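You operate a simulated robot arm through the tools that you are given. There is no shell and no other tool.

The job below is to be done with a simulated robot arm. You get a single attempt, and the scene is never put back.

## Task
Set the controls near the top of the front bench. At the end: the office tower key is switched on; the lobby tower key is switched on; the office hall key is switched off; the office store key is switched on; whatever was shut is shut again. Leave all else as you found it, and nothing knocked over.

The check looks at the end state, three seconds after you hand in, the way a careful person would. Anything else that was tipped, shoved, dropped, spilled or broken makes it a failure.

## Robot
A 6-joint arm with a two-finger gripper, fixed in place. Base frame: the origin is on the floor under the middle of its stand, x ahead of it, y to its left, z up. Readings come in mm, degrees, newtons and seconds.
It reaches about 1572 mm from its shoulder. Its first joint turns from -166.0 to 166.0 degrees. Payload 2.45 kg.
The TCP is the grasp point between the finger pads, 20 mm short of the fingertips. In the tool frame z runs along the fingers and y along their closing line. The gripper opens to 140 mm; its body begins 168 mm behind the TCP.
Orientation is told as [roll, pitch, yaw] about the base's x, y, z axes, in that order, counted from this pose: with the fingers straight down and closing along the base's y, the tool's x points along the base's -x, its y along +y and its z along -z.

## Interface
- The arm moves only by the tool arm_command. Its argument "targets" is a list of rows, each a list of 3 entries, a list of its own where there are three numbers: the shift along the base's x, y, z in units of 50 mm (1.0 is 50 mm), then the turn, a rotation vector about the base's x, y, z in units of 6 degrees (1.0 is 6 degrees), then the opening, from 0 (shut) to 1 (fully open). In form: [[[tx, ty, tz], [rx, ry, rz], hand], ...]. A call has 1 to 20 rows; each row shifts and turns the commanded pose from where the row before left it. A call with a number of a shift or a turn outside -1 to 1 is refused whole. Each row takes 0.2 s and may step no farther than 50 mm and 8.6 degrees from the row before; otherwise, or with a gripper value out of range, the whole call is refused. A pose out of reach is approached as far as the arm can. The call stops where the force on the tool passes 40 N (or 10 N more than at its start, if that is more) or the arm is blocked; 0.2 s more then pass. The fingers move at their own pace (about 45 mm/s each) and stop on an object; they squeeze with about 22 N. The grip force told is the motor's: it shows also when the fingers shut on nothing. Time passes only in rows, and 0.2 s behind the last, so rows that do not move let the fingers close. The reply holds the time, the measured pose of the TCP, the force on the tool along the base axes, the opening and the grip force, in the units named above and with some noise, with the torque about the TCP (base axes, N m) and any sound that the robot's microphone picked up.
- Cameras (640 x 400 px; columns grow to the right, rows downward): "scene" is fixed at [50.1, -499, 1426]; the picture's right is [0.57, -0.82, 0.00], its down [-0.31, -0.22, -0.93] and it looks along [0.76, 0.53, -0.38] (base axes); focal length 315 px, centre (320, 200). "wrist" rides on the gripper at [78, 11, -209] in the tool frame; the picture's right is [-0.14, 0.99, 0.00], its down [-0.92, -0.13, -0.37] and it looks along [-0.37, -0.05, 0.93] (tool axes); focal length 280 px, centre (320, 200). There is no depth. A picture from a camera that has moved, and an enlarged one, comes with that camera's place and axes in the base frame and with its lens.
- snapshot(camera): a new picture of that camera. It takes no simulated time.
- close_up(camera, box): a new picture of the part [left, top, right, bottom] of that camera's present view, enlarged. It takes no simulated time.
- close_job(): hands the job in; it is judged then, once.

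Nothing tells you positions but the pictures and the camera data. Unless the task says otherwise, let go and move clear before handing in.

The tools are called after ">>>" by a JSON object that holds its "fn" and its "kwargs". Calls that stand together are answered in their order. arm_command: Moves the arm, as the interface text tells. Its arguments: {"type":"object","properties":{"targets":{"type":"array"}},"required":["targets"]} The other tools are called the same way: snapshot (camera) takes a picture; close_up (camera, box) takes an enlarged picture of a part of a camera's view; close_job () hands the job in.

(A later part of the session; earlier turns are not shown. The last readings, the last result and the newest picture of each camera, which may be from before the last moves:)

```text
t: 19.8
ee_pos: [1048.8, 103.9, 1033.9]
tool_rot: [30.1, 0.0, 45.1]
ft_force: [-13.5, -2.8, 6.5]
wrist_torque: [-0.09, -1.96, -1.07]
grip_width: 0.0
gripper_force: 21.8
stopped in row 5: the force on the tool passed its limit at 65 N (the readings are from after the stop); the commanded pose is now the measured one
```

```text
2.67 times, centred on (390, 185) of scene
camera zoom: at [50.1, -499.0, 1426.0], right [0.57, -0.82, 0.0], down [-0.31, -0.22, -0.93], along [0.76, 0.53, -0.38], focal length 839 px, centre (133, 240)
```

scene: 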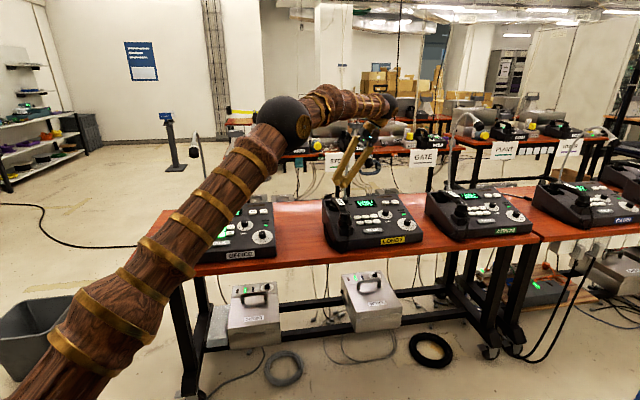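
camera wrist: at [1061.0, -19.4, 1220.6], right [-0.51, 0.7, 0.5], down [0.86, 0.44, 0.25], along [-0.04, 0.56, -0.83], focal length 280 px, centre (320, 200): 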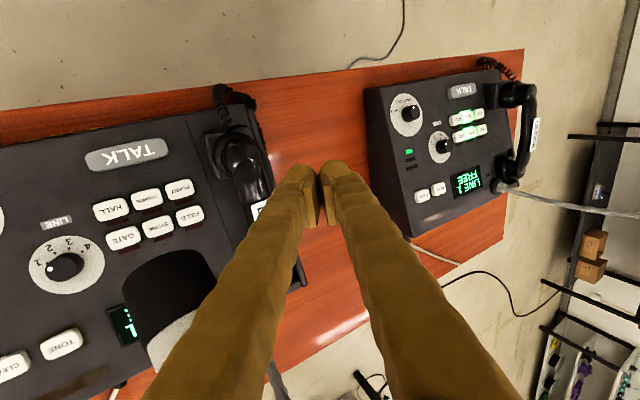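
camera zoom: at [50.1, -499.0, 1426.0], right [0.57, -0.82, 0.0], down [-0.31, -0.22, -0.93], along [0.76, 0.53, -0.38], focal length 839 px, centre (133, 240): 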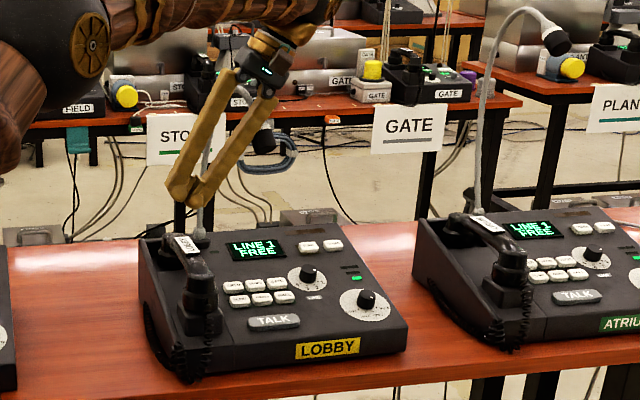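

The tool touched something. It looks like the lobby microphone's gooseneck and head, which lean further toward the user than I judged. I'm backing off along the exact path I came before anything else.

>>> {"fn": "arm_command", "kwargs": {"targets": [[[-0.3, 0.3, 0], [0, 0, 0], 0], [[-0.5, 0.5, 0], [0, 0, 0], 0], [[-0.5, 0.5, 0], [0, 0, 0], 0], [[0, 0, 0], [0, 0, 0], 0]]}}

>>> {"fn": "close_up", "kwargs": {"camera": "scene", "box": [310, 180, 440, 261]}}

>>> {"fn": "close_up", "kwargs": {"camera": "scene", "box": [300, 110, 460, 260]}}

>>> {"fn": "snapshot", "kwargs": {"camera": "wrist"}}

```text
t: 20.8
ee_pos: [982.7, 170.3, 1032.8]
tool_rot: [30.2, 0.1, 45.1]
ft_force: [0.1, 0.0, 0.2]
wrist_torque: [0.0, -0.02, -0.01]
grip_width: 0.0
gripper_force: 22.0
```

```text
4.92 times, centred on (375, 220) of scene
camera zoom: at [50.1, -499.0, 1426.0], right [0.57, -0.82, 0.0], down [-0.31, -0.22, -0.93], along [0.76, 0.53, -0.38], focal length 1549 px, centre (49, 99)
```

zoom: 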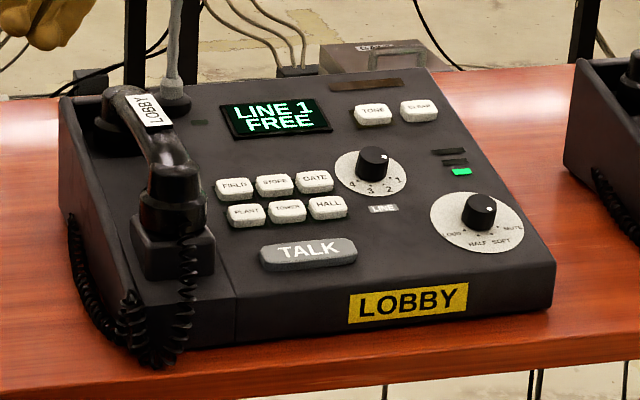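

```text
2.67 times, centred on (380, 185) of scene
camera zoom: at [50.1, -499.0, 1426.0], right [0.57, -0.82, 0.0], down [-0.31, -0.22, -0.93], along [0.76, 0.53, -0.38], focal length 839 px, centre (160, 240)
```

zoom: 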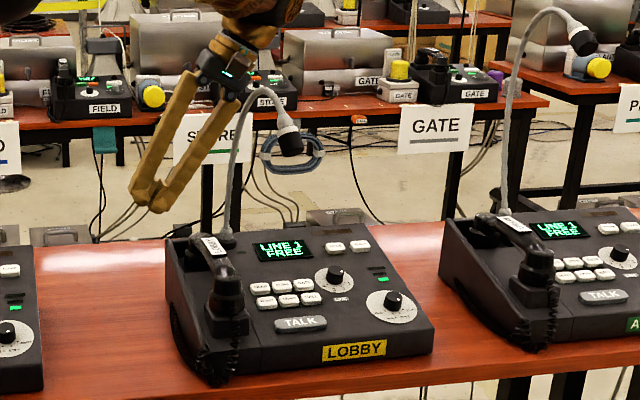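

```text
taken
camera wrist: at [995.7, 47.5, 1219.3], right [-0.51, 0.7, 0.5], down [0.86, 0.44, 0.25], along [-0.04, 0.56, -0.83], focal length 280 px, centre (320, 200)
```

wrist: 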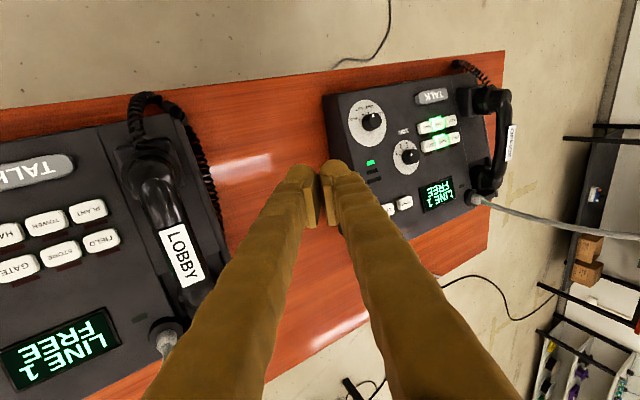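

The contact turned the lobby set slightly: its front edge has moved about 10 mm to the right. The microphone head hangs over the keypad, near (1130, 18, 1095). I'll go around on the user's side and lean the gripper toward the user too, so it comes in under the head. After pressing TOWER I'll nudge the set back to where it stood.

>>> {"fn": "arm_command", "kwargs": {"targets": [[[-0.636, -0.636, 0], [0, 0, 0], 0], [[-0.636, -0.636, 0], [0, 0, 0], 0], [[-0.636, -0.636, 0], [0, 0, 0], 0], [[-0.636, -0.636, 0], [0, 0, 0], 0], [[0.2, -0.2, 0], [0.687, -0.687, 0], 0], [[0.2, -0.2, 0], [0.687, -0.687, 0], 0], [[0.2, -0.2, 0], [0.687, -0.687, 0], 0], [[0.2, -0.2, 0], [0.687, -0.687, 0], 0], [[0.2, -0.2, 0], [0.687, -0.687, 0], 0], [[0.2, -0.2, 0], [0.687, -0.687, 0], 0], [[0, 0, 0], [0, 0, 0], 0]]}}

>>> {"fn": "snapshot", "kwargs": {"camera": "scene"}}

>>> {"fn": "snapshot", "kwargs": {"camera": "wrist"}}

```text
t: 23.2
ee_pos: [917.1, -16.9, 1035.4]
tool_rot: [30.1, -35.0, 45.1]
ft_force: [0.1, 0.1, 0.0]
wrist_torque: [-0.01, 0.02, -0.01]
grip_width: 0.0
gripper_force: 22.1
```

```text
taken
```

scene: 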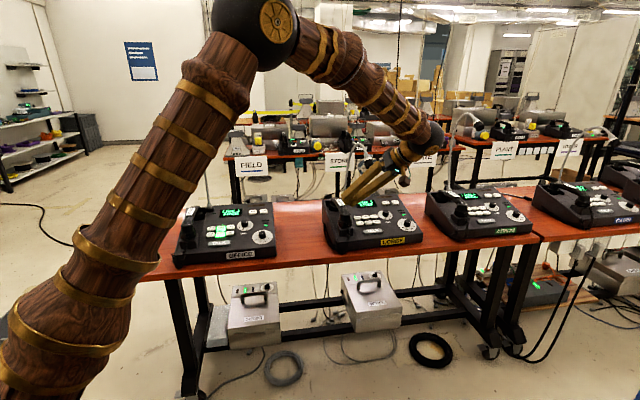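

```text
taken
camera wrist: at [863.9, -206.2, 1143.0], right [-0.73, 0.48, 0.49], down [0.64, 0.22, 0.74], along [0.25, 0.85, -0.47], focal length 280 px, centre (320, 200)
```

wrist: 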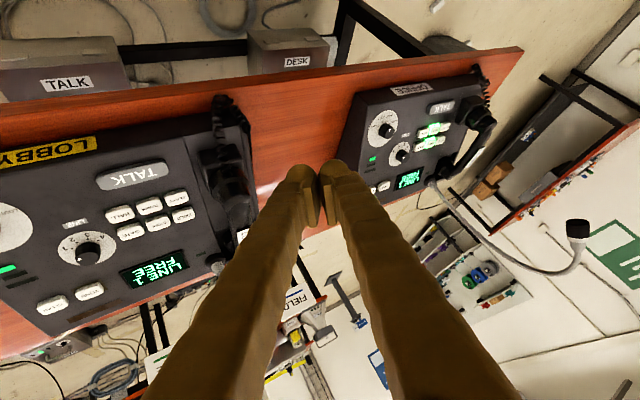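

The lean is set. The wrist camera now sees both sets, and the lobby microphone is hidden behind the fingers. I'll enlarge the lobby keypad to fix its position.

>>> {"fn": "close_up", "kwargs": {"camera": "wrist", "box": [40, 120, 260, 290]}}

>>> {"fn": "close_up", "kwargs": {"camera": "scene", "box": [310, 110, 440, 261]}}

```text
2.35 times, centred on (150, 205) of wrist
camera zoom: at [863.9, -206.2, 1143.0], right [-0.73, 0.48, 0.49], down [0.64, 0.22, 0.74], along [0.25, 0.85, -0.47], focal length 660 px, centre (720, 188)
```

zoom: 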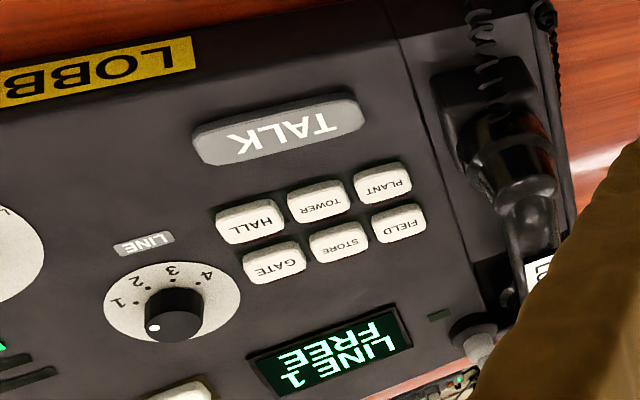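

```text
2.65 times, centred on (375, 186) of scene
camera zoom: at [50.1, -499.0, 1426.0], right [0.57, -0.82, 0.0], down [-0.31, -0.22, -0.93], along [0.76, 0.53, -0.38], focal length 834 px, centre (174, 238)
```

zoom: 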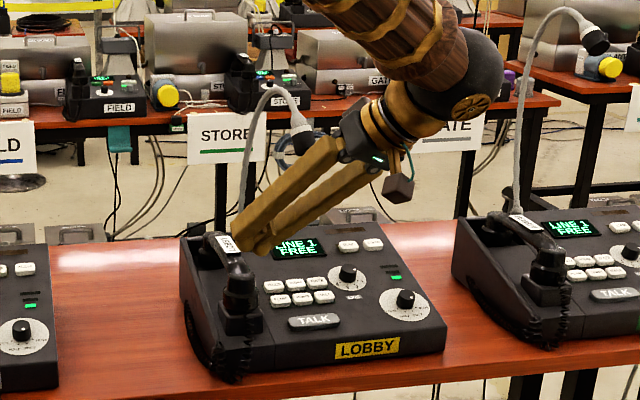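

Lobby TOWER is near (1160, 28, 830). I'll come down to a staging point in front of the console, lower than the microphone head, and look before sliding in under it.

>>> {"fn": "arm_command", "kwargs": {"targets": [[[0.608, -0.152, -0.46], [0, 0, 0], 0], [[0.608, -0.152, -0.46], [0, 0, 0], 0], [[0.608, -0.152, -0.46], [0, 0, 0], 0], [[0.608, -0.152, -0.46], [0, 0, 0], 0], [[0.608, -0.152, -0.46], [0, 0, 0], 0], [[0, 0, 0], [0, 0, 0], 0]]}}

>>> {"fn": "snapshot", "kwargs": {"camera": "wrist"}}

>>> {"fn": "close_up", "kwargs": {"camera": "scene", "box": [310, 110, 440, 261]}}

>>> {"fn": "snapshot", "kwargs": {"camera": "scene"}}

```text
t: 24.6
ee_pos: [1068.8, -54.0, 918.2]
tool_rot: [30.1, -34.9, 45.1]
ft_force: [0.5, 0.2, 0.2]
wrist_torque: [0.0, -0.03, 0.01]
grip_width: 0.0
gripper_force: 22.4
```

```text
taken
camera wrist: at [1015.9, -242.2, 1026.4], right [-0.73, 0.48, 0.49], down [0.64, 0.22, 0.74], along [0.25, 0.85, -0.47], focal length 280 px, centre (320, 200)
```

wrist: 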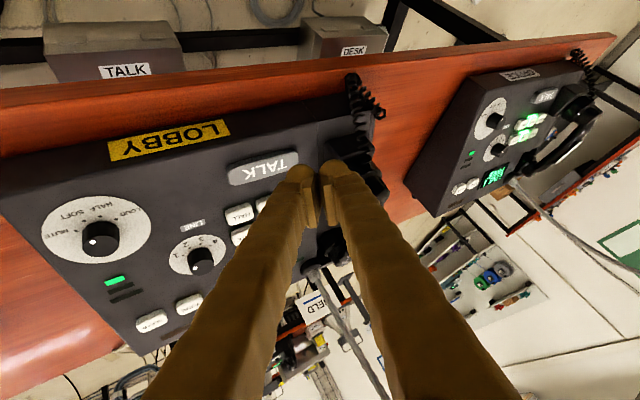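

```text
2.65 times, centred on (375, 186) of scene
camera zoom: at [50.1, -499.0, 1426.0], right [0.57, -0.82, 0.0], down [-0.31, -0.22, -0.93], along [0.76, 0.53, -0.38], focal length 834 px, centre (174, 238)
```

zoom: 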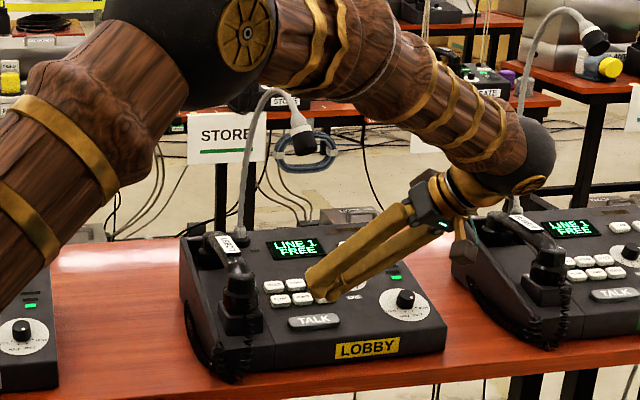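

```text
taken
```

scene: 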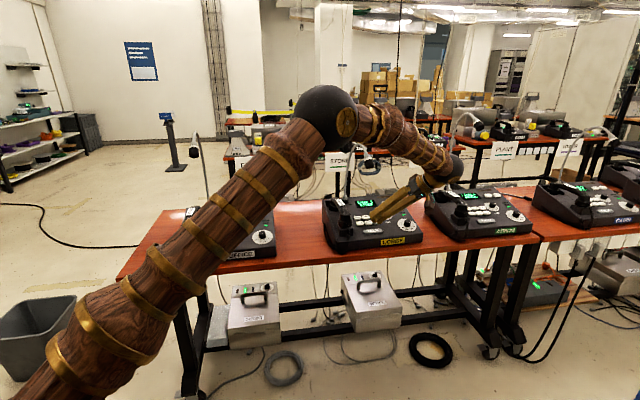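

The tool is now in front of the console with the microphone head well behind it, and the forearm is clear. I'll enlarge the keys for a better position.

>>> {"fn": "close_up", "kwargs": {"camera": "wrist", "box": [180, 130, 380, 255]}}

```text
3.20 times, centred on (280, 192) of wrist
camera zoom: at [1015.9, -242.2, 1026.4], right [-0.73, 0.48, 0.49], down [0.64, 0.22, 0.74], along [0.25, 0.85, -0.47], focal length 897 px, centre (448, 224)
```

zoom: 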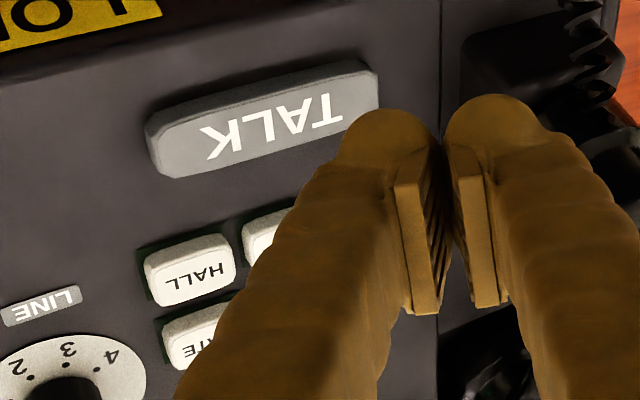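

TOWER is near (1157, 29, 832). I'll lower 25 mm, slide forward in small steps under the microphone head, and stop about 25 mm above the key.

>>> {"fn": "arm_command", "kwargs": {"targets": [[[0, 0, -0.5], [0, 0, 0], 0], [[0.412, 0.439, 0], [0, 0, 0], 0], [[0.412, 0.439, 0], [0, 0, 0], 0], [[0.412, 0.439, -0.04], [0, 0, 0], 0], [[0.412, 0.439, -0.05], [0, 0, 0], 0], [[0, 0, 0], [0, 0, 0], 0]]}}

>>> {"fn": "snapshot", "kwargs": {"camera": "wrist"}}

>>> {"fn": "close_up", "kwargs": {"camera": "wrist", "box": [180, 110, 380, 235]}}

>>> {"fn": "close_up", "kwargs": {"camera": "scene", "box": [310, 110, 440, 261]}}

```text
t: 26.0
ee_pos: [1151.0, 32.9, 889.1]
tool_rot: [30.0, -34.9, 45.1]
ft_force: [-0.5, 0.1, -0.6]
wrist_torque: [0.0, -0.01, 0.01]
grip_width: 0.0
gripper_force: 21.6
```

```text
taken
camera wrist: at [1097.9, -155.4, 997.8], right [-0.73, 0.48, 0.49], down [0.64, 0.22, 0.74], along [0.25, 0.85, -0.47], focal length 280 px, centre (320, 200)
```

wrist: 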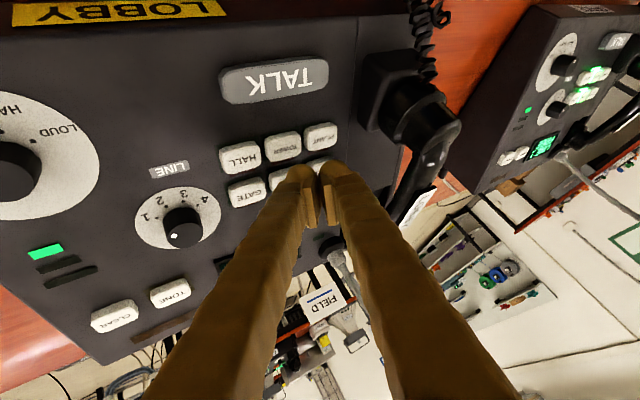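

```text
3.20 times, centred on (280, 172) of wrist
camera zoom: at [1097.9, -155.4, 997.8], right [-0.73, 0.48, 0.49], down [0.64, 0.22, 0.74], along [0.25, 0.85, -0.47], focal length 897 px, centre (448, 288)
```

zoom: 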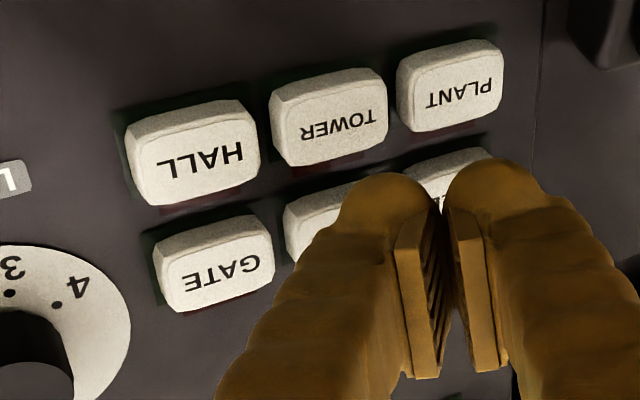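

```text
2.65 times, centred on (375, 186) of scene
camera zoom: at [50.1, -499.0, 1426.0], right [0.57, -0.82, 0.0], down [-0.31, -0.22, -0.93], along [0.76, 0.53, -0.38], focal length 834 px, centre (174, 238)
```

zoom: 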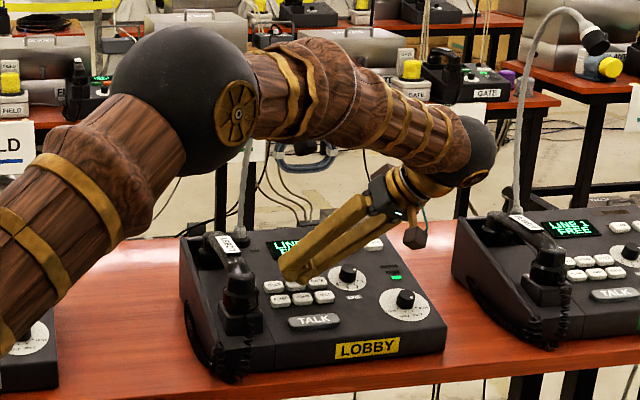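

The lobby keys are in plain view and all unlit. The right fingertip is about 25 mm above and slightly past TOWER, so I shift 5 mm in −x and go down to roughly 8 mm above the key.

>>> {"fn": "arm_command", "kwargs": {"targets": [[[-0.1, 0, -0.1], [0, 0, 0], 0], [[0, 0, -0.14], [0, 0, 0], 0], [[0, 0, -0.1], [0, 0, 0], 0], [[0, 0, 0], [0, 0, 0], 0]]}}

>>> {"fn": "close_up", "kwargs": {"camera": "wrist", "box": [180, 110, 380, 235]}}

>>> {"fn": "close_up", "kwargs": {"camera": "scene", "box": [340, 195, 400, 237]}}

```text
t: 27.0
ee_pos: [1147.9, 31.3, 871.2]
tool_rot: [30.0, -34.9, 45.1]
ft_force: [0.1, -0.3, -0.5]
wrist_torque: [0.0, 0.01, -0.01]
grip_width: 0.0
gripper_force: 21.8
```

```text
3.20 times, centred on (280, 172) of wrist
camera zoom: at [1093.5, -156.4, 980.1], right [-0.73, 0.48, 0.49], down [0.64, 0.22, 0.74], along [0.25, 0.85, -0.47], focal length 897 px, centre (448, 288)
```

zoom: 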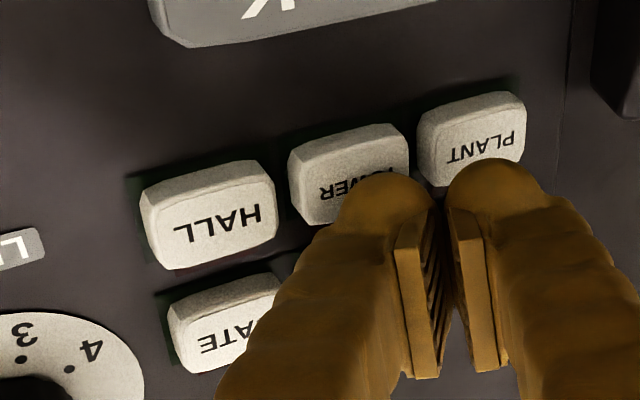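

```text
9.52 times, centred on (370, 216) of scene
camera zoom: at [50.1, -499.0, 1426.0], right [0.57, -0.82, 0.0], down [-0.31, -0.22, -0.93], along [0.76, 0.53, -0.38], focal length 2997 px, centre (-156, 48)
```

zoom: 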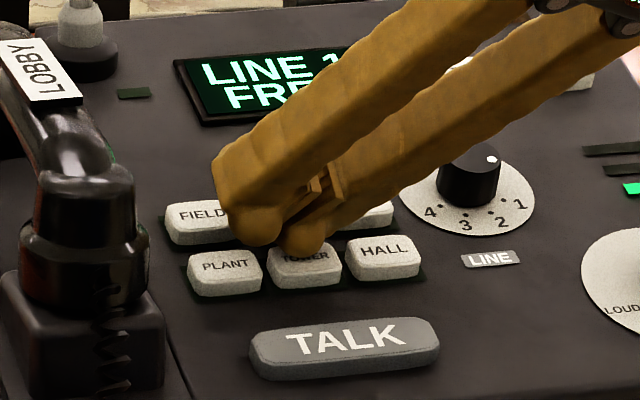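

The right fingertip is centred on TOWER about 8 mm above it, with neighbours clear. Stepping down.

>>> {"fn": "arm_command", "kwargs": {"targets": [[[0, 0, -0.06], [0, 0, 0], 0], [[0, 0, -0.04], [0, 0, 0], 0], [[0, 0, 0], [0, 0, 0], 0]]}}

```text
t: 27.8
ee_pos: [1145.0, 31.3, 866.4]
tool_rot: [30.2, -34.9, 45.1]
ft_force: [-0.3, 0.6, 1.0]
wrist_torque: [0.01, -0.03, -0.05]
grip_width: 0.0
gripper_force: 22.2
```

>>> {"fn": "arm_command", "kwargs": {"targets": [[[0, 0, -0.03], [0, 0, 0], 0], [[0, 0, 0], [0, 0, 0], 0]]}}

>>> {"fn": "close_up", "kwargs": {"camera": "wrist", "box": [180, 110, 380, 235]}}

```text
t: 28.4
ee_pos: [1145.5, 32.7, 864.9]
tool_rot: [30.1, -34.9, 45.2]
ft_force: [0.7, 0.7, 2.6]
wrist_torque: [0.05, 0.01, 0.04]
grip_width: 0.0
gripper_force: 22.4
heard: click
```

```text
3.20 times, centred on (280, 172) of wrist
camera zoom: at [1092.7, -156.5, 973.0], right [-0.73, 0.48, 0.49], down [0.64, 0.22, 0.74], along [0.25, 0.85, -0.47], focal length 897 px, centre (448, 288)
```

zoom: 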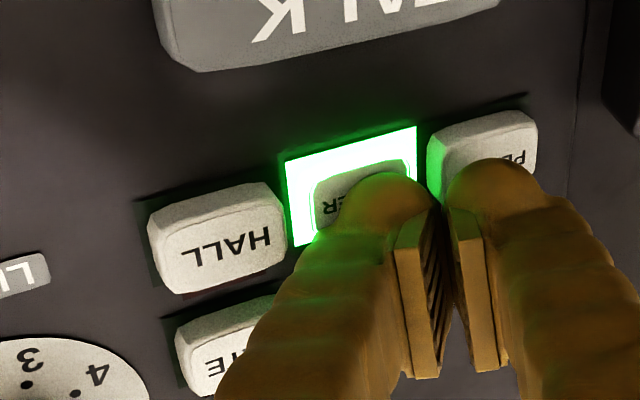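

Lobby TOWER is lit. I'll rise a little and back out the same way, toward the user and clear of the microphone.

>>> {"fn": "arm_command", "kwargs": {"targets": [[[0, 0, 0.3], [0, 0, 0], 0], [[0, 0, 0.2], [0, 0, 0], 0], [[-0.5, -0.5, 0], [0, 0, 0], 0], [[-0.5, -0.5, 0], [0, 0, 0], 0], [[-0.5, -0.5, 0], [0, 0, 0], 0], [[-0.5, -0.5, 0], [0, 0, 0], 0], [[0, 0, 0], [0, 0, 0], 0]]}}

>>> {"fn": "close_up", "kwargs": {"camera": "scene", "box": [310, 180, 440, 261]}}

>>> {"fn": "snapshot", "kwargs": {"camera": "wrist"}}

>>> {"fn": "snapshot", "kwargs": {"camera": "scene"}}

```text
t: 30.0
ee_pos: [1046.6, -68.8, 891.0]
tool_rot: [30.0, -35.0, 45.1]
ft_force: [0.2, 0.4, 0.3]
wrist_torque: [-0.01, 0.03, 0.0]
grip_width: 0.0
gripper_force: 21.9
```

```text
4.92 times, centred on (375, 220) of scene
camera zoom: at [50.1, -499.0, 1426.0], right [0.57, -0.82, 0.0], down [-0.31, -0.22, -0.93], along [0.76, 0.53, -0.38], focal length 1549 px, centre (49, 99)
```

zoom: 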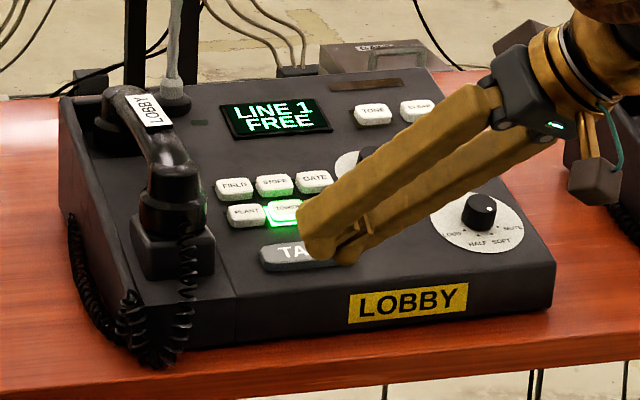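

```text
taken
camera wrist: at [993.4, -258.2, 998.9], right [-0.73, 0.48, 0.49], down [0.64, 0.22, 0.74], along [0.25, 0.85, -0.47], focal length 280 px, centre (320, 200)
```

wrist: 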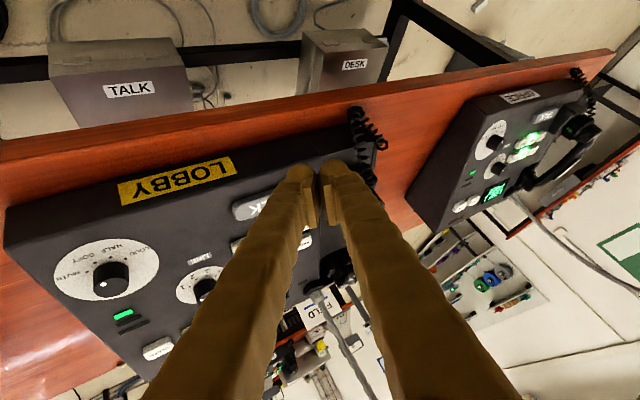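

```text
taken
```

scene: 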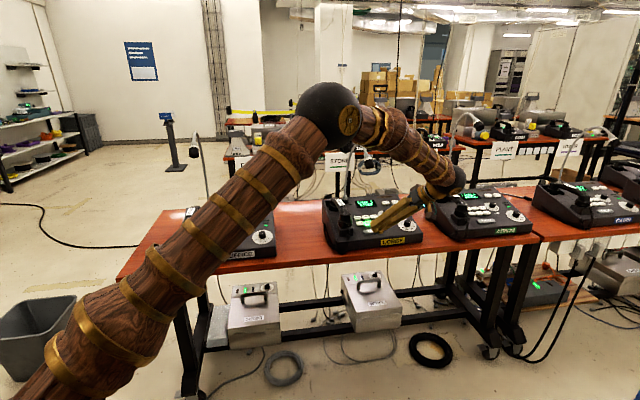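

All four keys now read correctly. The lobby set still stands slightly turned, with its front edge about 10 mm to the right, and I want to put that right. I'll measure its right-hand wall first.

>>> {"fn": "close_up", "kwargs": {"camera": "wrist", "box": [0, 140, 200, 265]}}

>>> {"fn": "close_up", "kwargs": {"camera": "scene", "box": [385, 190, 445, 250]}}

```text
3.20 times, centred on (100, 202) of wrist
camera zoom: at [993.4, -258.2, 998.9], right [-0.73, 0.48, 0.49], down [0.64, 0.22, 0.74], along [0.25, 0.85, -0.47], focal length 897 px, centre (1024, 192)
```

zoom: 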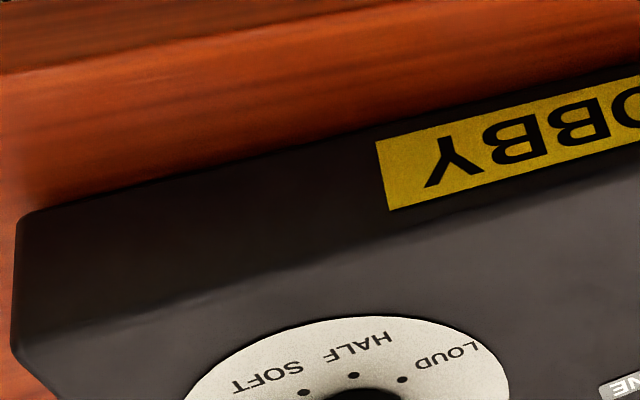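

```text
6.67 times, centred on (415, 220) of scene
camera zoom: at [50.1, -499.0, 1426.0], right [0.57, -0.82, 0.0], down [-0.31, -0.22, -0.93], along [0.76, 0.53, -0.38], focal length 2098 px, centre (-313, 67)
```

zoom: 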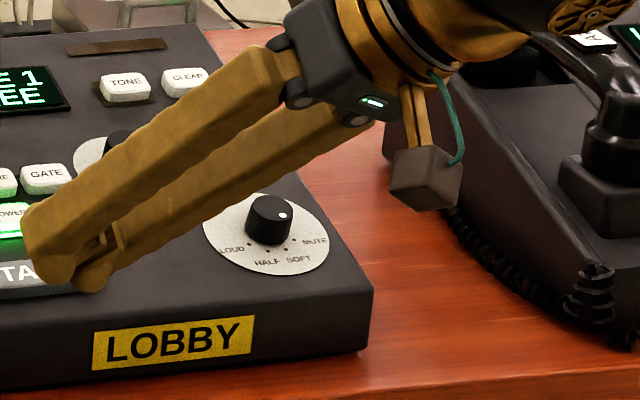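

I put the console's right wall about 227 mm right of TOWER, with its lower front corner near (1269, −176, 750). To reach there without stretching, I'll straighten the sideways lean, lean further toward the user, and move to the right in front of the console, at a safe height.

>>> {"fn": "arm_command", "kwargs": {"targets": [[[0.1, -0.1, 0.3], [-0.579, -0.579, -0.574], 0], [[0.2, -0.2, 0.3], [-0.579, -0.579, -0.574], 0], [[0.2, -0.2, 0.3], [-0.579, -0.579, -0.574], 0], [[0.2, -0.2, 0.3], [-0.579, -0.579, -0.574], 0], [[0.2, -0.2, 0.2], [-0.579, -0.579, -0.574], 0], [[0.3, -0.3, 0], [0.707, -0.707, 0], 0], [[0.3, -0.3, 0], [0.707, -0.707, 0], 0], [[0.3, -0.3, 0], [0.354, -0.354, 0], 0], [[0, 0, 0], [0, 0, 0], 0]]}}

>>> {"fn": "snapshot", "kwargs": {"camera": "scene"}}

>>> {"fn": "snapshot", "kwargs": {"camera": "wrist"}}

>>> {"fn": "close_up", "kwargs": {"camera": "scene", "box": [310, 180, 440, 261]}}

```text
t: 32.0
ee_pos: [1137.2, -157.5, 963.4]
tool_rot: [0.2, -49.9, 45.0]
ft_force: [0.4, 0.6, -0.2]
wrist_torque: [-0.01, -0.02, 0.03]
grip_width: 0.0
gripper_force: 22.3
```

```text
taken
```

scene: 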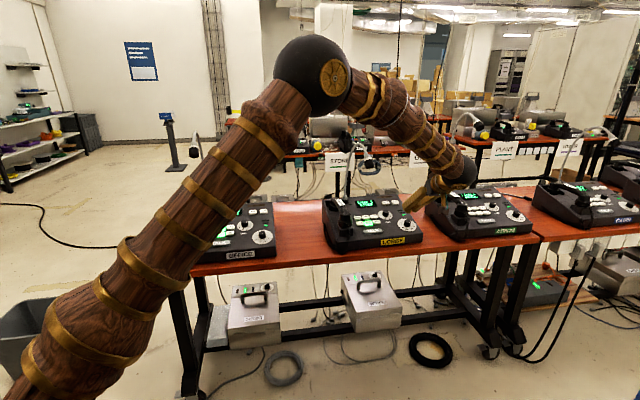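

```text
taken
camera wrist: at [981.0, -300.2, 1038.8], right [-0.64, 0.76, 0.11], down [0.31, 0.13, 0.94], along [0.7, 0.64, -0.32], focal length 280 px, centre (320, 200)
```

wrist: 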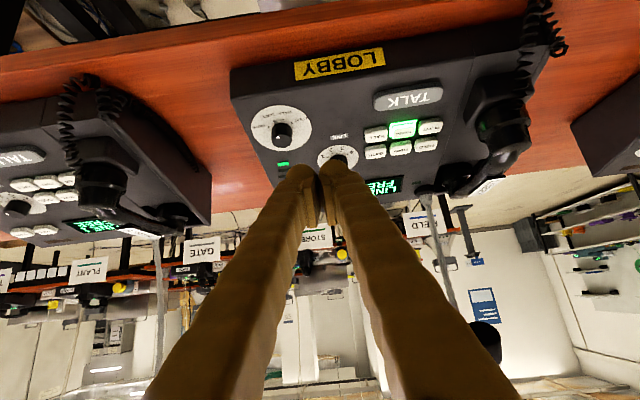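

```text
4.92 times, centred on (375, 220) of scene
camera zoom: at [50.1, -499.0, 1426.0], right [0.57, -0.82, 0.0], down [-0.31, -0.22, -0.93], along [0.76, 0.53, -0.38], focal length 1549 px, centre (49, 99)
```

zoom: 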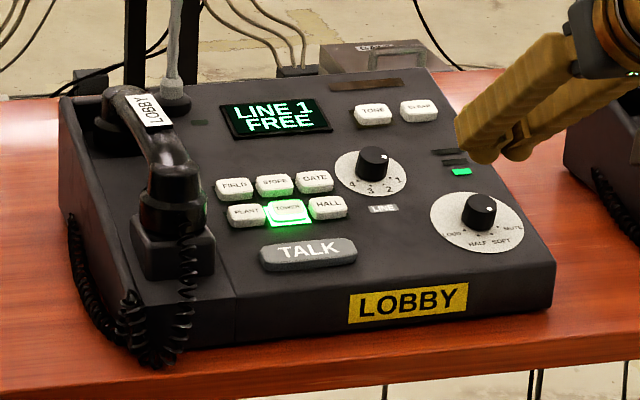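

The view is good. The lobby set is intact, with TOWER lit. I'll measure its right front corner precisely.

>>> {"fn": "close_up", "kwargs": {"camera": "wrist", "box": [200, 20, 360, 120]}}

>>> {"fn": "close_up", "kwargs": {"camera": "wrist", "box": [160, 80, 320, 230]}}

```text
4.00 times, centred on (280, 70) of wrist
camera zoom: at [981.0, -300.2, 1038.8], right [-0.64, 0.76, 0.11], down [0.31, 0.13, 0.94], along [0.7, 0.64, -0.32], focal length 1122 px, centre (480, 720)
```

zoom: 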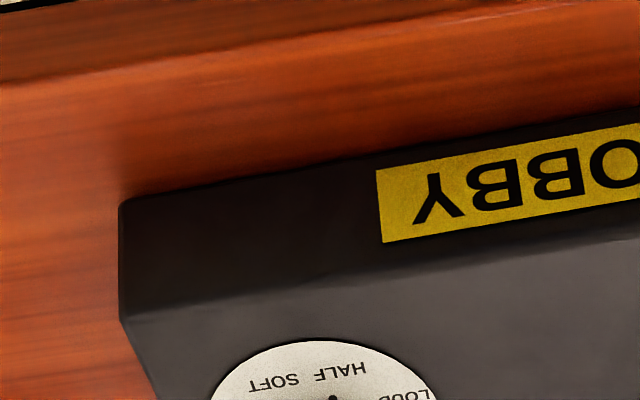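

```text
2.67 times, centred on (240, 155) of wrist
camera zoom: at [981.0, -300.2, 1038.8], right [-0.64, 0.76, 0.11], down [0.31, 0.13, 0.94], along [0.7, 0.64, -0.32], focal length 748 px, centre (533, 320)
```

zoom: 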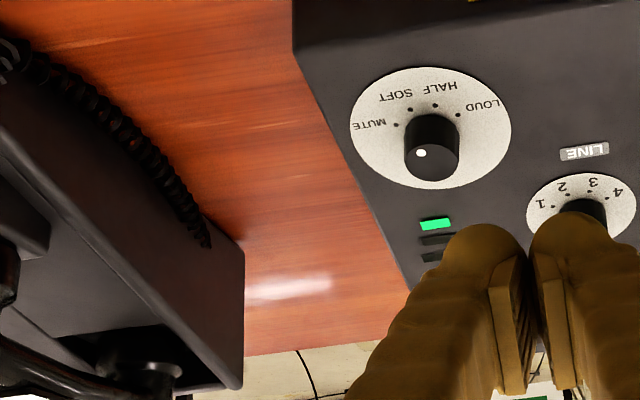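

The gap between LOBBY's right wall and ATRIUM's cord is about 119 mm, and the closed fingers are 62 mm wide, so they fit. I'll move to in front of that gap and lower, then check.

>>> {"fn": "arm_command", "kwargs": {"targets": [[[0.535, -0.5225, -0.295], [0, 0, 0], 0], [[0.535, -0.5225, -0.295], [0, 0, 0], 0], [[0.535, -0.5225, -0.295], [0, 0, 0], 0], [[0.535, -0.5225, -0.295], [0, 0, 0], 0], [[0, 0, 0], [0, 0, 0], 0]]}}

>>> {"fn": "snapshot", "kwargs": {"camera": "wrist"}}

>>> {"fn": "close_up", "kwargs": {"camera": "wrist", "box": [220, 60, 420, 220]}}

>>> {"fn": "close_up", "kwargs": {"camera": "scene", "box": [370, 170, 480, 260]}}

```text
t: 33.2
ee_pos: [1242.8, -263.7, 899.5]
tool_rot: [0.3, -49.9, 45.0]
ft_force: [0.2, -0.5, -0.4]
wrist_torque: [0.04, -0.03, 0.01]
grip_width: 0.1
gripper_force: 21.6
```

```text
taken
camera wrist: at [1087.1, -405.3, 974.9], right [-0.64, 0.76, 0.11], down [0.31, 0.13, 0.94], along [0.7, 0.64, -0.32], focal length 280 px, centre (320, 200)
```

wrist: 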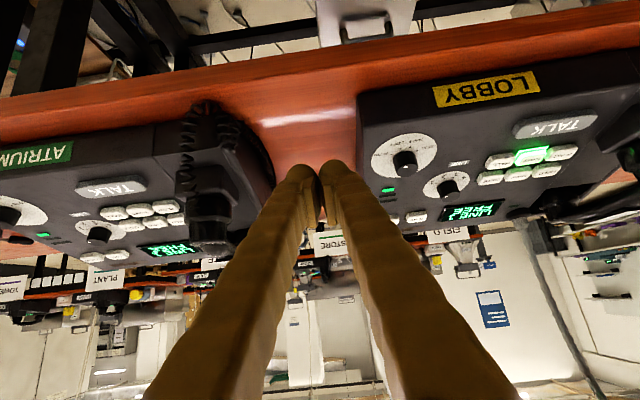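

```text
2.50 times, centred on (320, 140) of wrist
camera zoom: at [1087.1, -405.3, 974.9], right [-0.64, 0.76, 0.11], down [0.31, 0.13, 0.94], along [0.7, 0.64, -0.32], focal length 701 px, centre (320, 350)
```

zoom: 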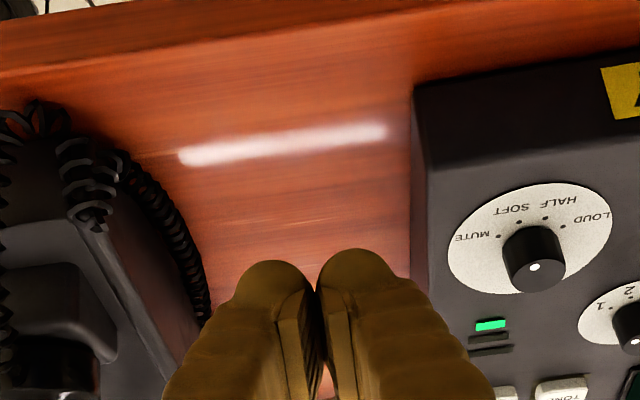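

```text
4.44 times, centred on (425, 215) of scene
camera zoom: at [50.1, -499.0, 1426.0], right [0.57, -0.82, 0.0], down [-0.31, -0.22, -0.93], along [0.76, 0.53, -0.38], focal length 1398 px, centre (-147, 133)
```

zoom: 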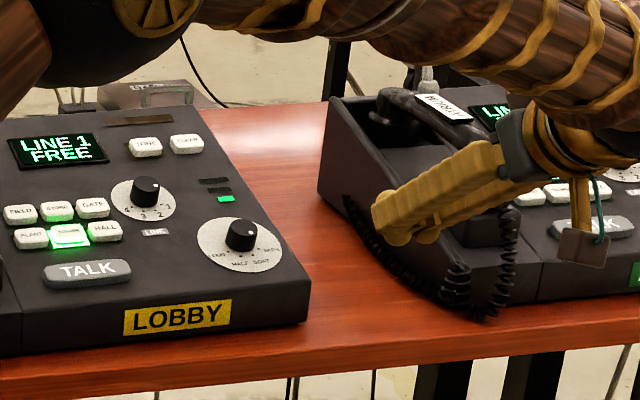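

The bench top is at z ≈ 764, and LOBBY's wall line runs from (1250, −183). The gap is about 126 mm, so I'll lower in front of it and check before moving in.

>>> {"fn": "arm_command", "kwargs": {"targets": [[[0, 0, -0.6], [0, 0, 0], 0], [[0, 0, -0.6], [0, 0, 0], 0], [[0, 0, -0.5], [0, 0, 0], 0], [[0.35, 0.37, 0], [0, 0, 0], 0], [[0, 0, 0], [0, 0, 0], 0]]}}

>>> {"fn": "snapshot", "kwargs": {"camera": "wrist"}}

>>> {"fn": "close_up", "kwargs": {"camera": "scene", "box": [370, 170, 480, 260]}}

```text
t: 34.4
ee_pos: [1261.4, -243.6, 816.6]
tool_rot: [0.2, -49.9, 45.0]
ft_force: [-0.1, 0.4, -0.6]
wrist_torque: [0.02, -0.02, -0.03]
grip_width: 0.1
gripper_force: 22.5
```

```text
taken
camera wrist: at [1104.9, -384.9, 891.4], right [-0.64, 0.76, 0.11], down [0.31, 0.13, 0.94], along [0.7, 0.64, -0.32], focal length 280 px, centre (320, 200)
```

wrist: 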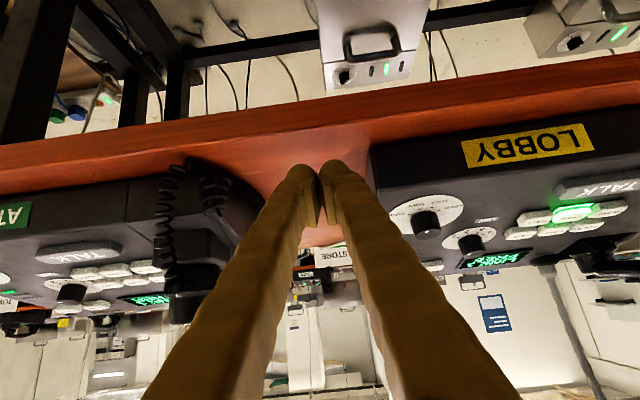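

```text
4.44 times, centred on (425, 215) of scene
camera zoom: at [50.1, -499.0, 1426.0], right [0.57, -0.82, 0.0], down [-0.31, -0.22, -0.93], along [0.76, 0.53, -0.38], focal length 1398 px, centre (-147, 133)
```

zoom: 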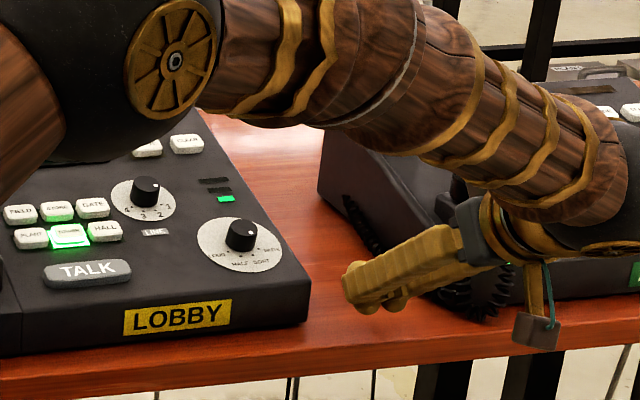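

The fingers are lined up with the gap, with space on both sides. I'll move in about 70 mm at low height.

>>> {"fn": "arm_command", "kwargs": {"targets": [[[0.34, 0.347, -0.06], [0, 0, 0], 0], [[0.34, 0.347, -0.06], [0, 0, 0], 0], [[0.34, 0.347, -0.08], [0, 0, 0], 0], [[0, 0, 0], [0, 0, 0], 0]]}}

>>> {"fn": "close_up", "kwargs": {"camera": "wrist", "box": [220, 100, 460, 250]}}

>>> {"fn": "close_up", "kwargs": {"camera": "scene", "box": [370, 190, 470, 250]}}

```text
t: 35.4
ee_pos: [1312.7, -192.6, 806.0]
tool_rot: [0.1, -50.0, 45.1]
ft_force: [0.1, 0.3, -0.2]
wrist_torque: [0.0, 0.01, -0.05]
grip_width: 0.0
gripper_force: 22.2
```

```text
2.67 times, centred on (340, 175) of wrist
camera zoom: at [1156.5, -333.8, 881.9], right [-0.64, 0.76, 0.11], down [0.31, 0.13, 0.94], along [0.7, 0.64, -0.32], focal length 748 px, centre (267, 267)
```

zoom: 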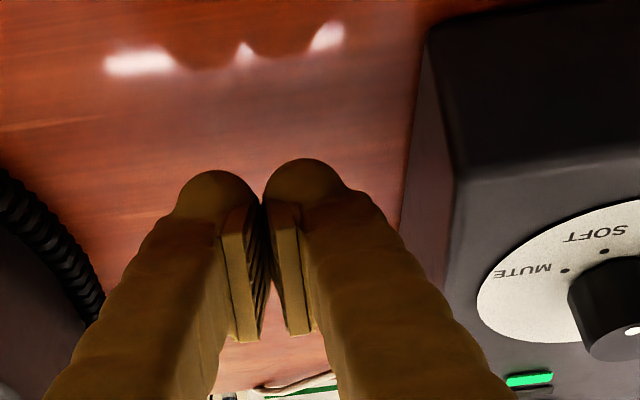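

```text
6.40 times, centred on (420, 220) of scene
camera zoom: at [50.1, -499.0, 1426.0], right [0.57, -0.82, 0.0], down [-0.31, -0.22, -0.93], along [0.76, 0.53, -0.38], focal length 2014 px, centre (-320, 72)
```

zoom: 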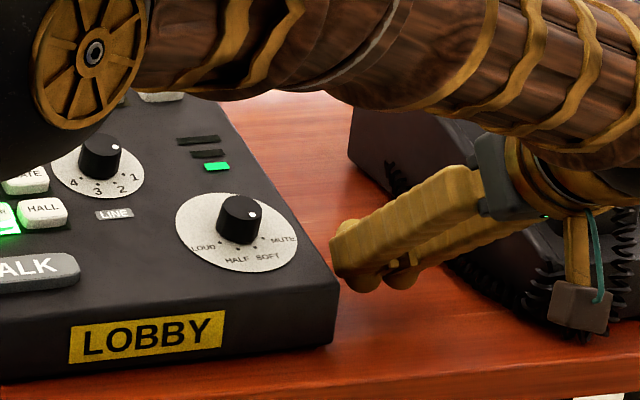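

The fingers are beside the right wall near the front corner, clear of ATRIUM's cord. I'll move left in small steps until I feel contact.

>>> {"fn": "arm_command", "kwargs": {"targets": [[[-0.06, 0.059, 0], [0, 0, 0], 0], [[-0.06, 0.059, 0], [0, 0, 0], 0], [[-0.06, 0.059, 0], [0, 0, 0], 0], [[0, 0, 0], [0, 0, 0], 0]]}}

>>> {"fn": "close_up", "kwargs": {"camera": "scene", "box": [370, 190, 470, 250]}}

>>> {"fn": "close_up", "kwargs": {"camera": "wrist", "box": [220, 100, 460, 250]}}

```text
t: 36.4
ee_pos: [1303.8, -184.4, 806.9]
tool_rot: [0.2, -49.9, 45.0]
ft_force: [-0.1, 0.0, 0.7]
wrist_torque: [0.0, 0.0, -0.04]
grip_width: 0.0
gripper_force: 22.2
```

```text
6.40 times, centred on (420, 220) of scene
camera zoom: at [50.1, -499.0, 1426.0], right [0.57, -0.82, 0.0], down [-0.31, -0.22, -0.93], along [0.76, 0.53, -0.38], focal length 2014 px, centre (-320, 72)
```

zoom: 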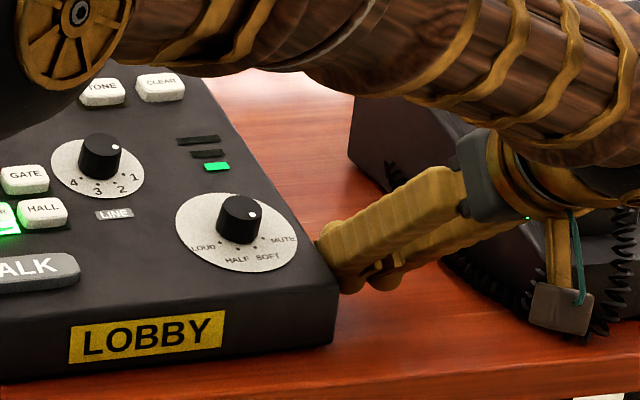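

```text
2.67 times, centred on (340, 175) of wrist
camera zoom: at [1147.8, -326.0, 882.2], right [-0.64, 0.76, 0.11], down [0.31, 0.13, 0.94], along [0.7, 0.64, -0.32], focal length 748 px, centre (267, 267)
```

zoom: 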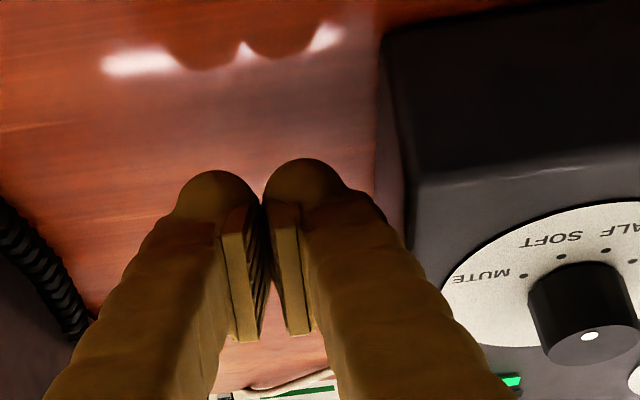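

>>> {"fn": "arm_command", "kwargs": {"targets": [[[-0.043, 0.042, 0], [0, 0, 0], 0], [[-0.043, 0.042, 0], [0, 0, 0], 0], [[0, 0, 0], [0, 0, 0], 0]]}}

```text
t: 37.2
ee_pos: [1298.4, -179.8, 804.9]
tool_rot: [0.2, -49.9, 45.0]
ft_force: [-0.7, -0.1, -0.1]
wrist_torque: [0.02, -0.02, -0.02]
grip_width: 0.0
gripper_force: 22.1
```

>>> {"fn": "arm_command", "kwargs": {"targets": [[[-0.043, 0.042, 0], [0, 0, 0], 0], [[0, 0, 0], [0, 0, 0], 0]]}}

>>> {"fn": "close_up", "kwargs": {"camera": "scene", "box": [370, 190, 470, 250]}}

>>> {"fn": "close_up", "kwargs": {"camera": "wrist", "box": [220, 100, 460, 250]}}

```text
t: 37.8
ee_pos: [1296.5, -178.8, 804.8]
tool_rot: [0.2, -49.9, 45.0]
ft_force: [-0.3, 0.5, -0.6]
wrist_torque: [0.04, -0.02, -0.02]
grip_width: 0.0
gripper_force: 21.5
```

```text
6.40 times, centred on (420, 220) of scene
camera zoom: at [50.1, -499.0, 1426.0], right [0.57, -0.82, 0.0], down [-0.31, -0.22, -0.93], along [0.76, 0.53, -0.38], focal length 2014 px, centre (-320, 72)
```

zoom: 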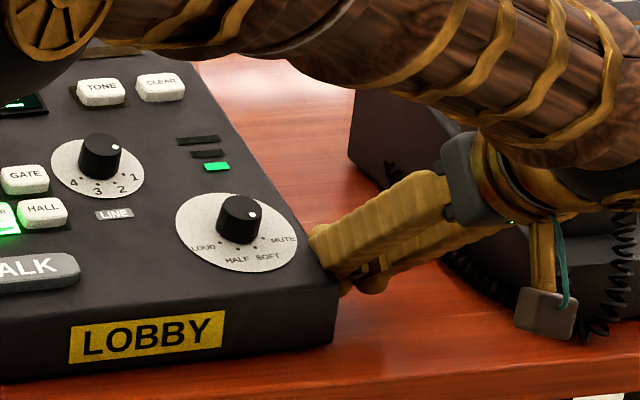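

```text
2.67 times, centred on (340, 175) of wrist
camera zoom: at [1140.5, -319.5, 880.7], right [-0.64, 0.76, 0.11], down [0.31, 0.13, 0.94], along [0.7, 0.64, -0.32], focal length 748 px, centre (267, 267)
```

zoom: 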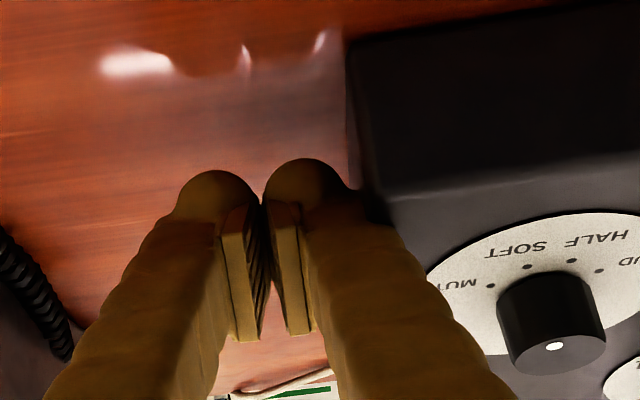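

>>> {"fn": "arm_command", "kwargs": {"targets": [[[-0.043, 0.042, 0], [0, 0, 0], 0], [[0, 0, 0], [0, 0, 0], 0]]}}

```text
t: 38.4
ee_pos: [1293.8, -176.2, 807.7]
tool_rot: [0.1, -49.9, 45.0]
ft_force: [6.6, -12.4, 2.0]
wrist_torque: [0.08, 0.13, 0.54]
grip_width: 0.3
gripper_force: 22.7
```

Contact, at about 14 N. I'll check the set, then continue in 1.5 mm steps while tracking the label.

>>> {"fn": "arm_command", "kwargs": {"targets": [[[-0.032, 0.032, 0], [0, 0, 0], 0], [[0, 0, 0], [0, 0, 0], 0]]}}

>>> {"fn": "close_up", "kwargs": {"camera": "scene", "box": [370, 190, 470, 250]}}

>>> {"fn": "close_up", "kwargs": {"camera": "scene", "box": [310, 180, 440, 261]}}

```text
t: 39.0
ee_pos: [1292.3, -174.6, 806.1]
tool_rot: [0.2, -49.9, 44.9]
ft_force: [6.8, -11.4, 4.9]
wrist_torque: [0.04, 0.25, 0.5]
grip_width: 0.2
gripper_force: 22.2
```

```text
6.40 times, centred on (420, 220) of scene
camera zoom: at [50.1, -499.0, 1426.0], right [0.57, -0.82, 0.0], down [-0.31, -0.22, -0.93], along [0.76, 0.53, -0.38], focal length 2014 px, centre (-320, 72)
```

zoom: 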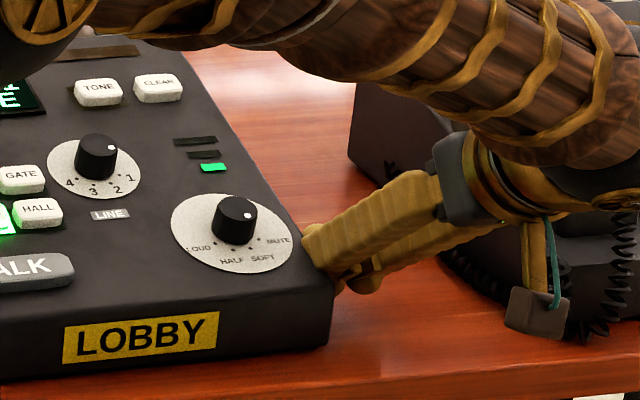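

```text
4.92 times, centred on (375, 220) of scene
camera zoom: at [50.1, -499.0, 1426.0], right [0.57, -0.82, 0.0], down [-0.31, -0.22, -0.93], along [0.76, 0.53, -0.38], focal length 1549 px, centre (49, 99)
```

zoom: 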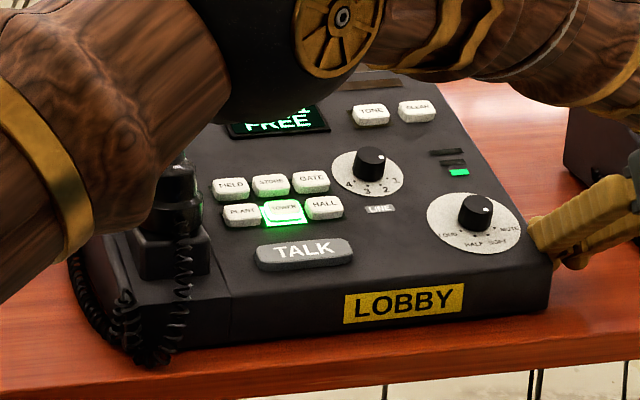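

The set is turning back as hoped: the label is about halfway home and the rear keys hardly move. Another 3 mm.

>>> {"fn": "arm_command", "kwargs": {"targets": [[[-0.032, 0.032, 0], [0, 0, 0], 0], [[-0.032, 0.032, 0], [0, 0, 0], 0], [[0, 0, 0], [0, 0, 0], 0]]}}

>>> {"fn": "close_up", "kwargs": {"camera": "scene", "box": [310, 180, 440, 261]}}

```text
t: 39.8
ee_pos: [1290.2, -170.7, 805.0]
tool_rot: [0.2, -49.7, 45.1]
ft_force: [6.7, -10.0, 1.9]
wrist_torque: [0.08, 0.08, 0.44]
grip_width: 0.3
gripper_force: 21.7
```

```text
4.92 times, centred on (375, 220) of scene
camera zoom: at [50.1, -499.0, 1426.0], right [0.57, -0.82, 0.0], down [-0.31, -0.22, -0.93], along [0.76, 0.53, -0.38], focal length 1549 px, centre (49, 99)
```

zoom: 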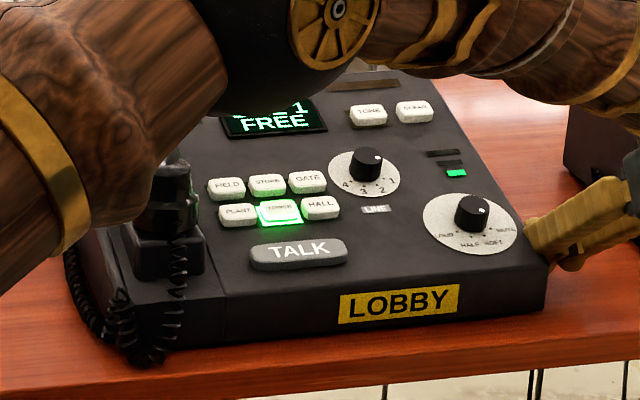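

The label, TALK and the keys are back within about 1–2 pixels of where they started. I'll back straight off the wall, withdraw toward the user, and rise clear for an unobstructed comparison.

>>> {"fn": "arm_command", "kwargs": {"targets": [[[0.1, -0.1, 0], [0, 0, 0], 0], [[0.2, -0.2, 0], [0, 0, 0], 0], [[0.1, -0.1, 0], [0, 0, 0], 0], [[-0.5, -0.5, 0.05], [0, 0, 0], 0], [[-0.5, -0.5, 0.1], [0, 0, 0], 0], [[-0.5, -0.5, 0.3], [0, 0, 0], 0], [[-0.2, -0.2, 0.8], [0, 0, 0], 0], [[0, 0, 0.9], [0, 0, 0], 0], [[0, 0, 0], [0, 0, 0], 0]]}}

>>> {"fn": "close_up", "kwargs": {"camera": "scene", "box": [310, 180, 440, 261]}}

>>> {"fn": "snapshot", "kwargs": {"camera": "scene"}}

>>> {"fn": "snapshot", "kwargs": {"camera": "wrist"}}

```text
t: 41.8
ee_pos: [1223.9, -275.0, 912.2]
tool_rot: [0.1, -50.0, 45.0]
ft_force: [-0.5, -0.2, 0.6]
wrist_torque: [0.04, 0.0, -0.01]
grip_width: 0.0
gripper_force: 21.5
```

```text
4.92 times, centred on (375, 220) of scene
camera zoom: at [50.1, -499.0, 1426.0], right [0.57, -0.82, 0.0], down [-0.31, -0.22, -0.93], along [0.76, 0.53, -0.38], focal length 1549 px, centre (49, 99)
```

zoom: 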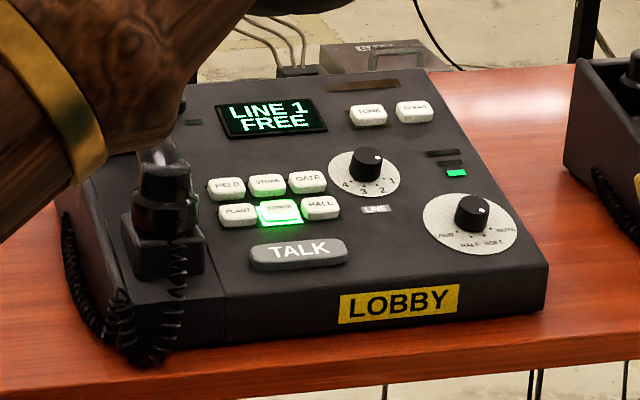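

```text
taken
```

scene: 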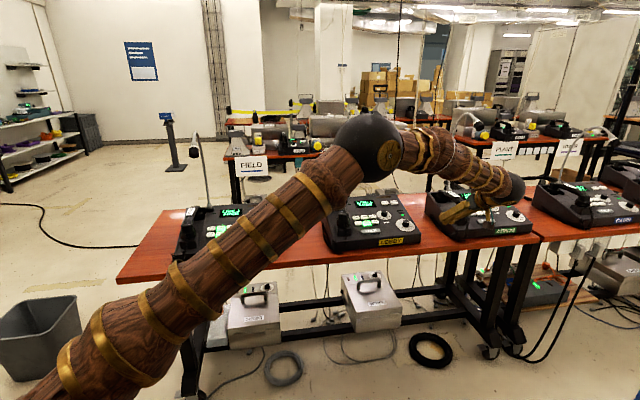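

```text
taken
camera wrist: at [1068.0, -418.0, 988.2], right [-0.64, 0.76, 0.11], down [0.31, 0.13, 0.94], along [0.7, 0.64, -0.32], focal length 280 px, centre (320, 200)
```

wrist: 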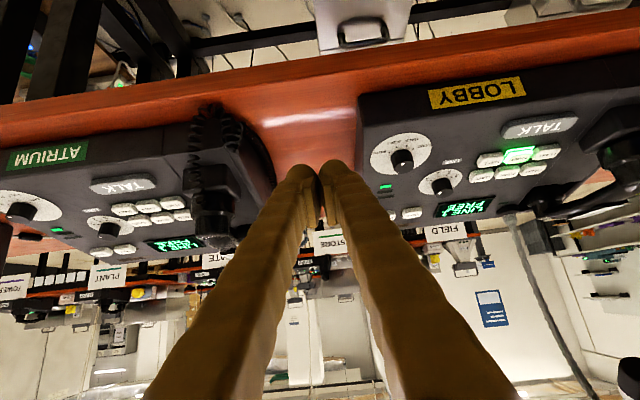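

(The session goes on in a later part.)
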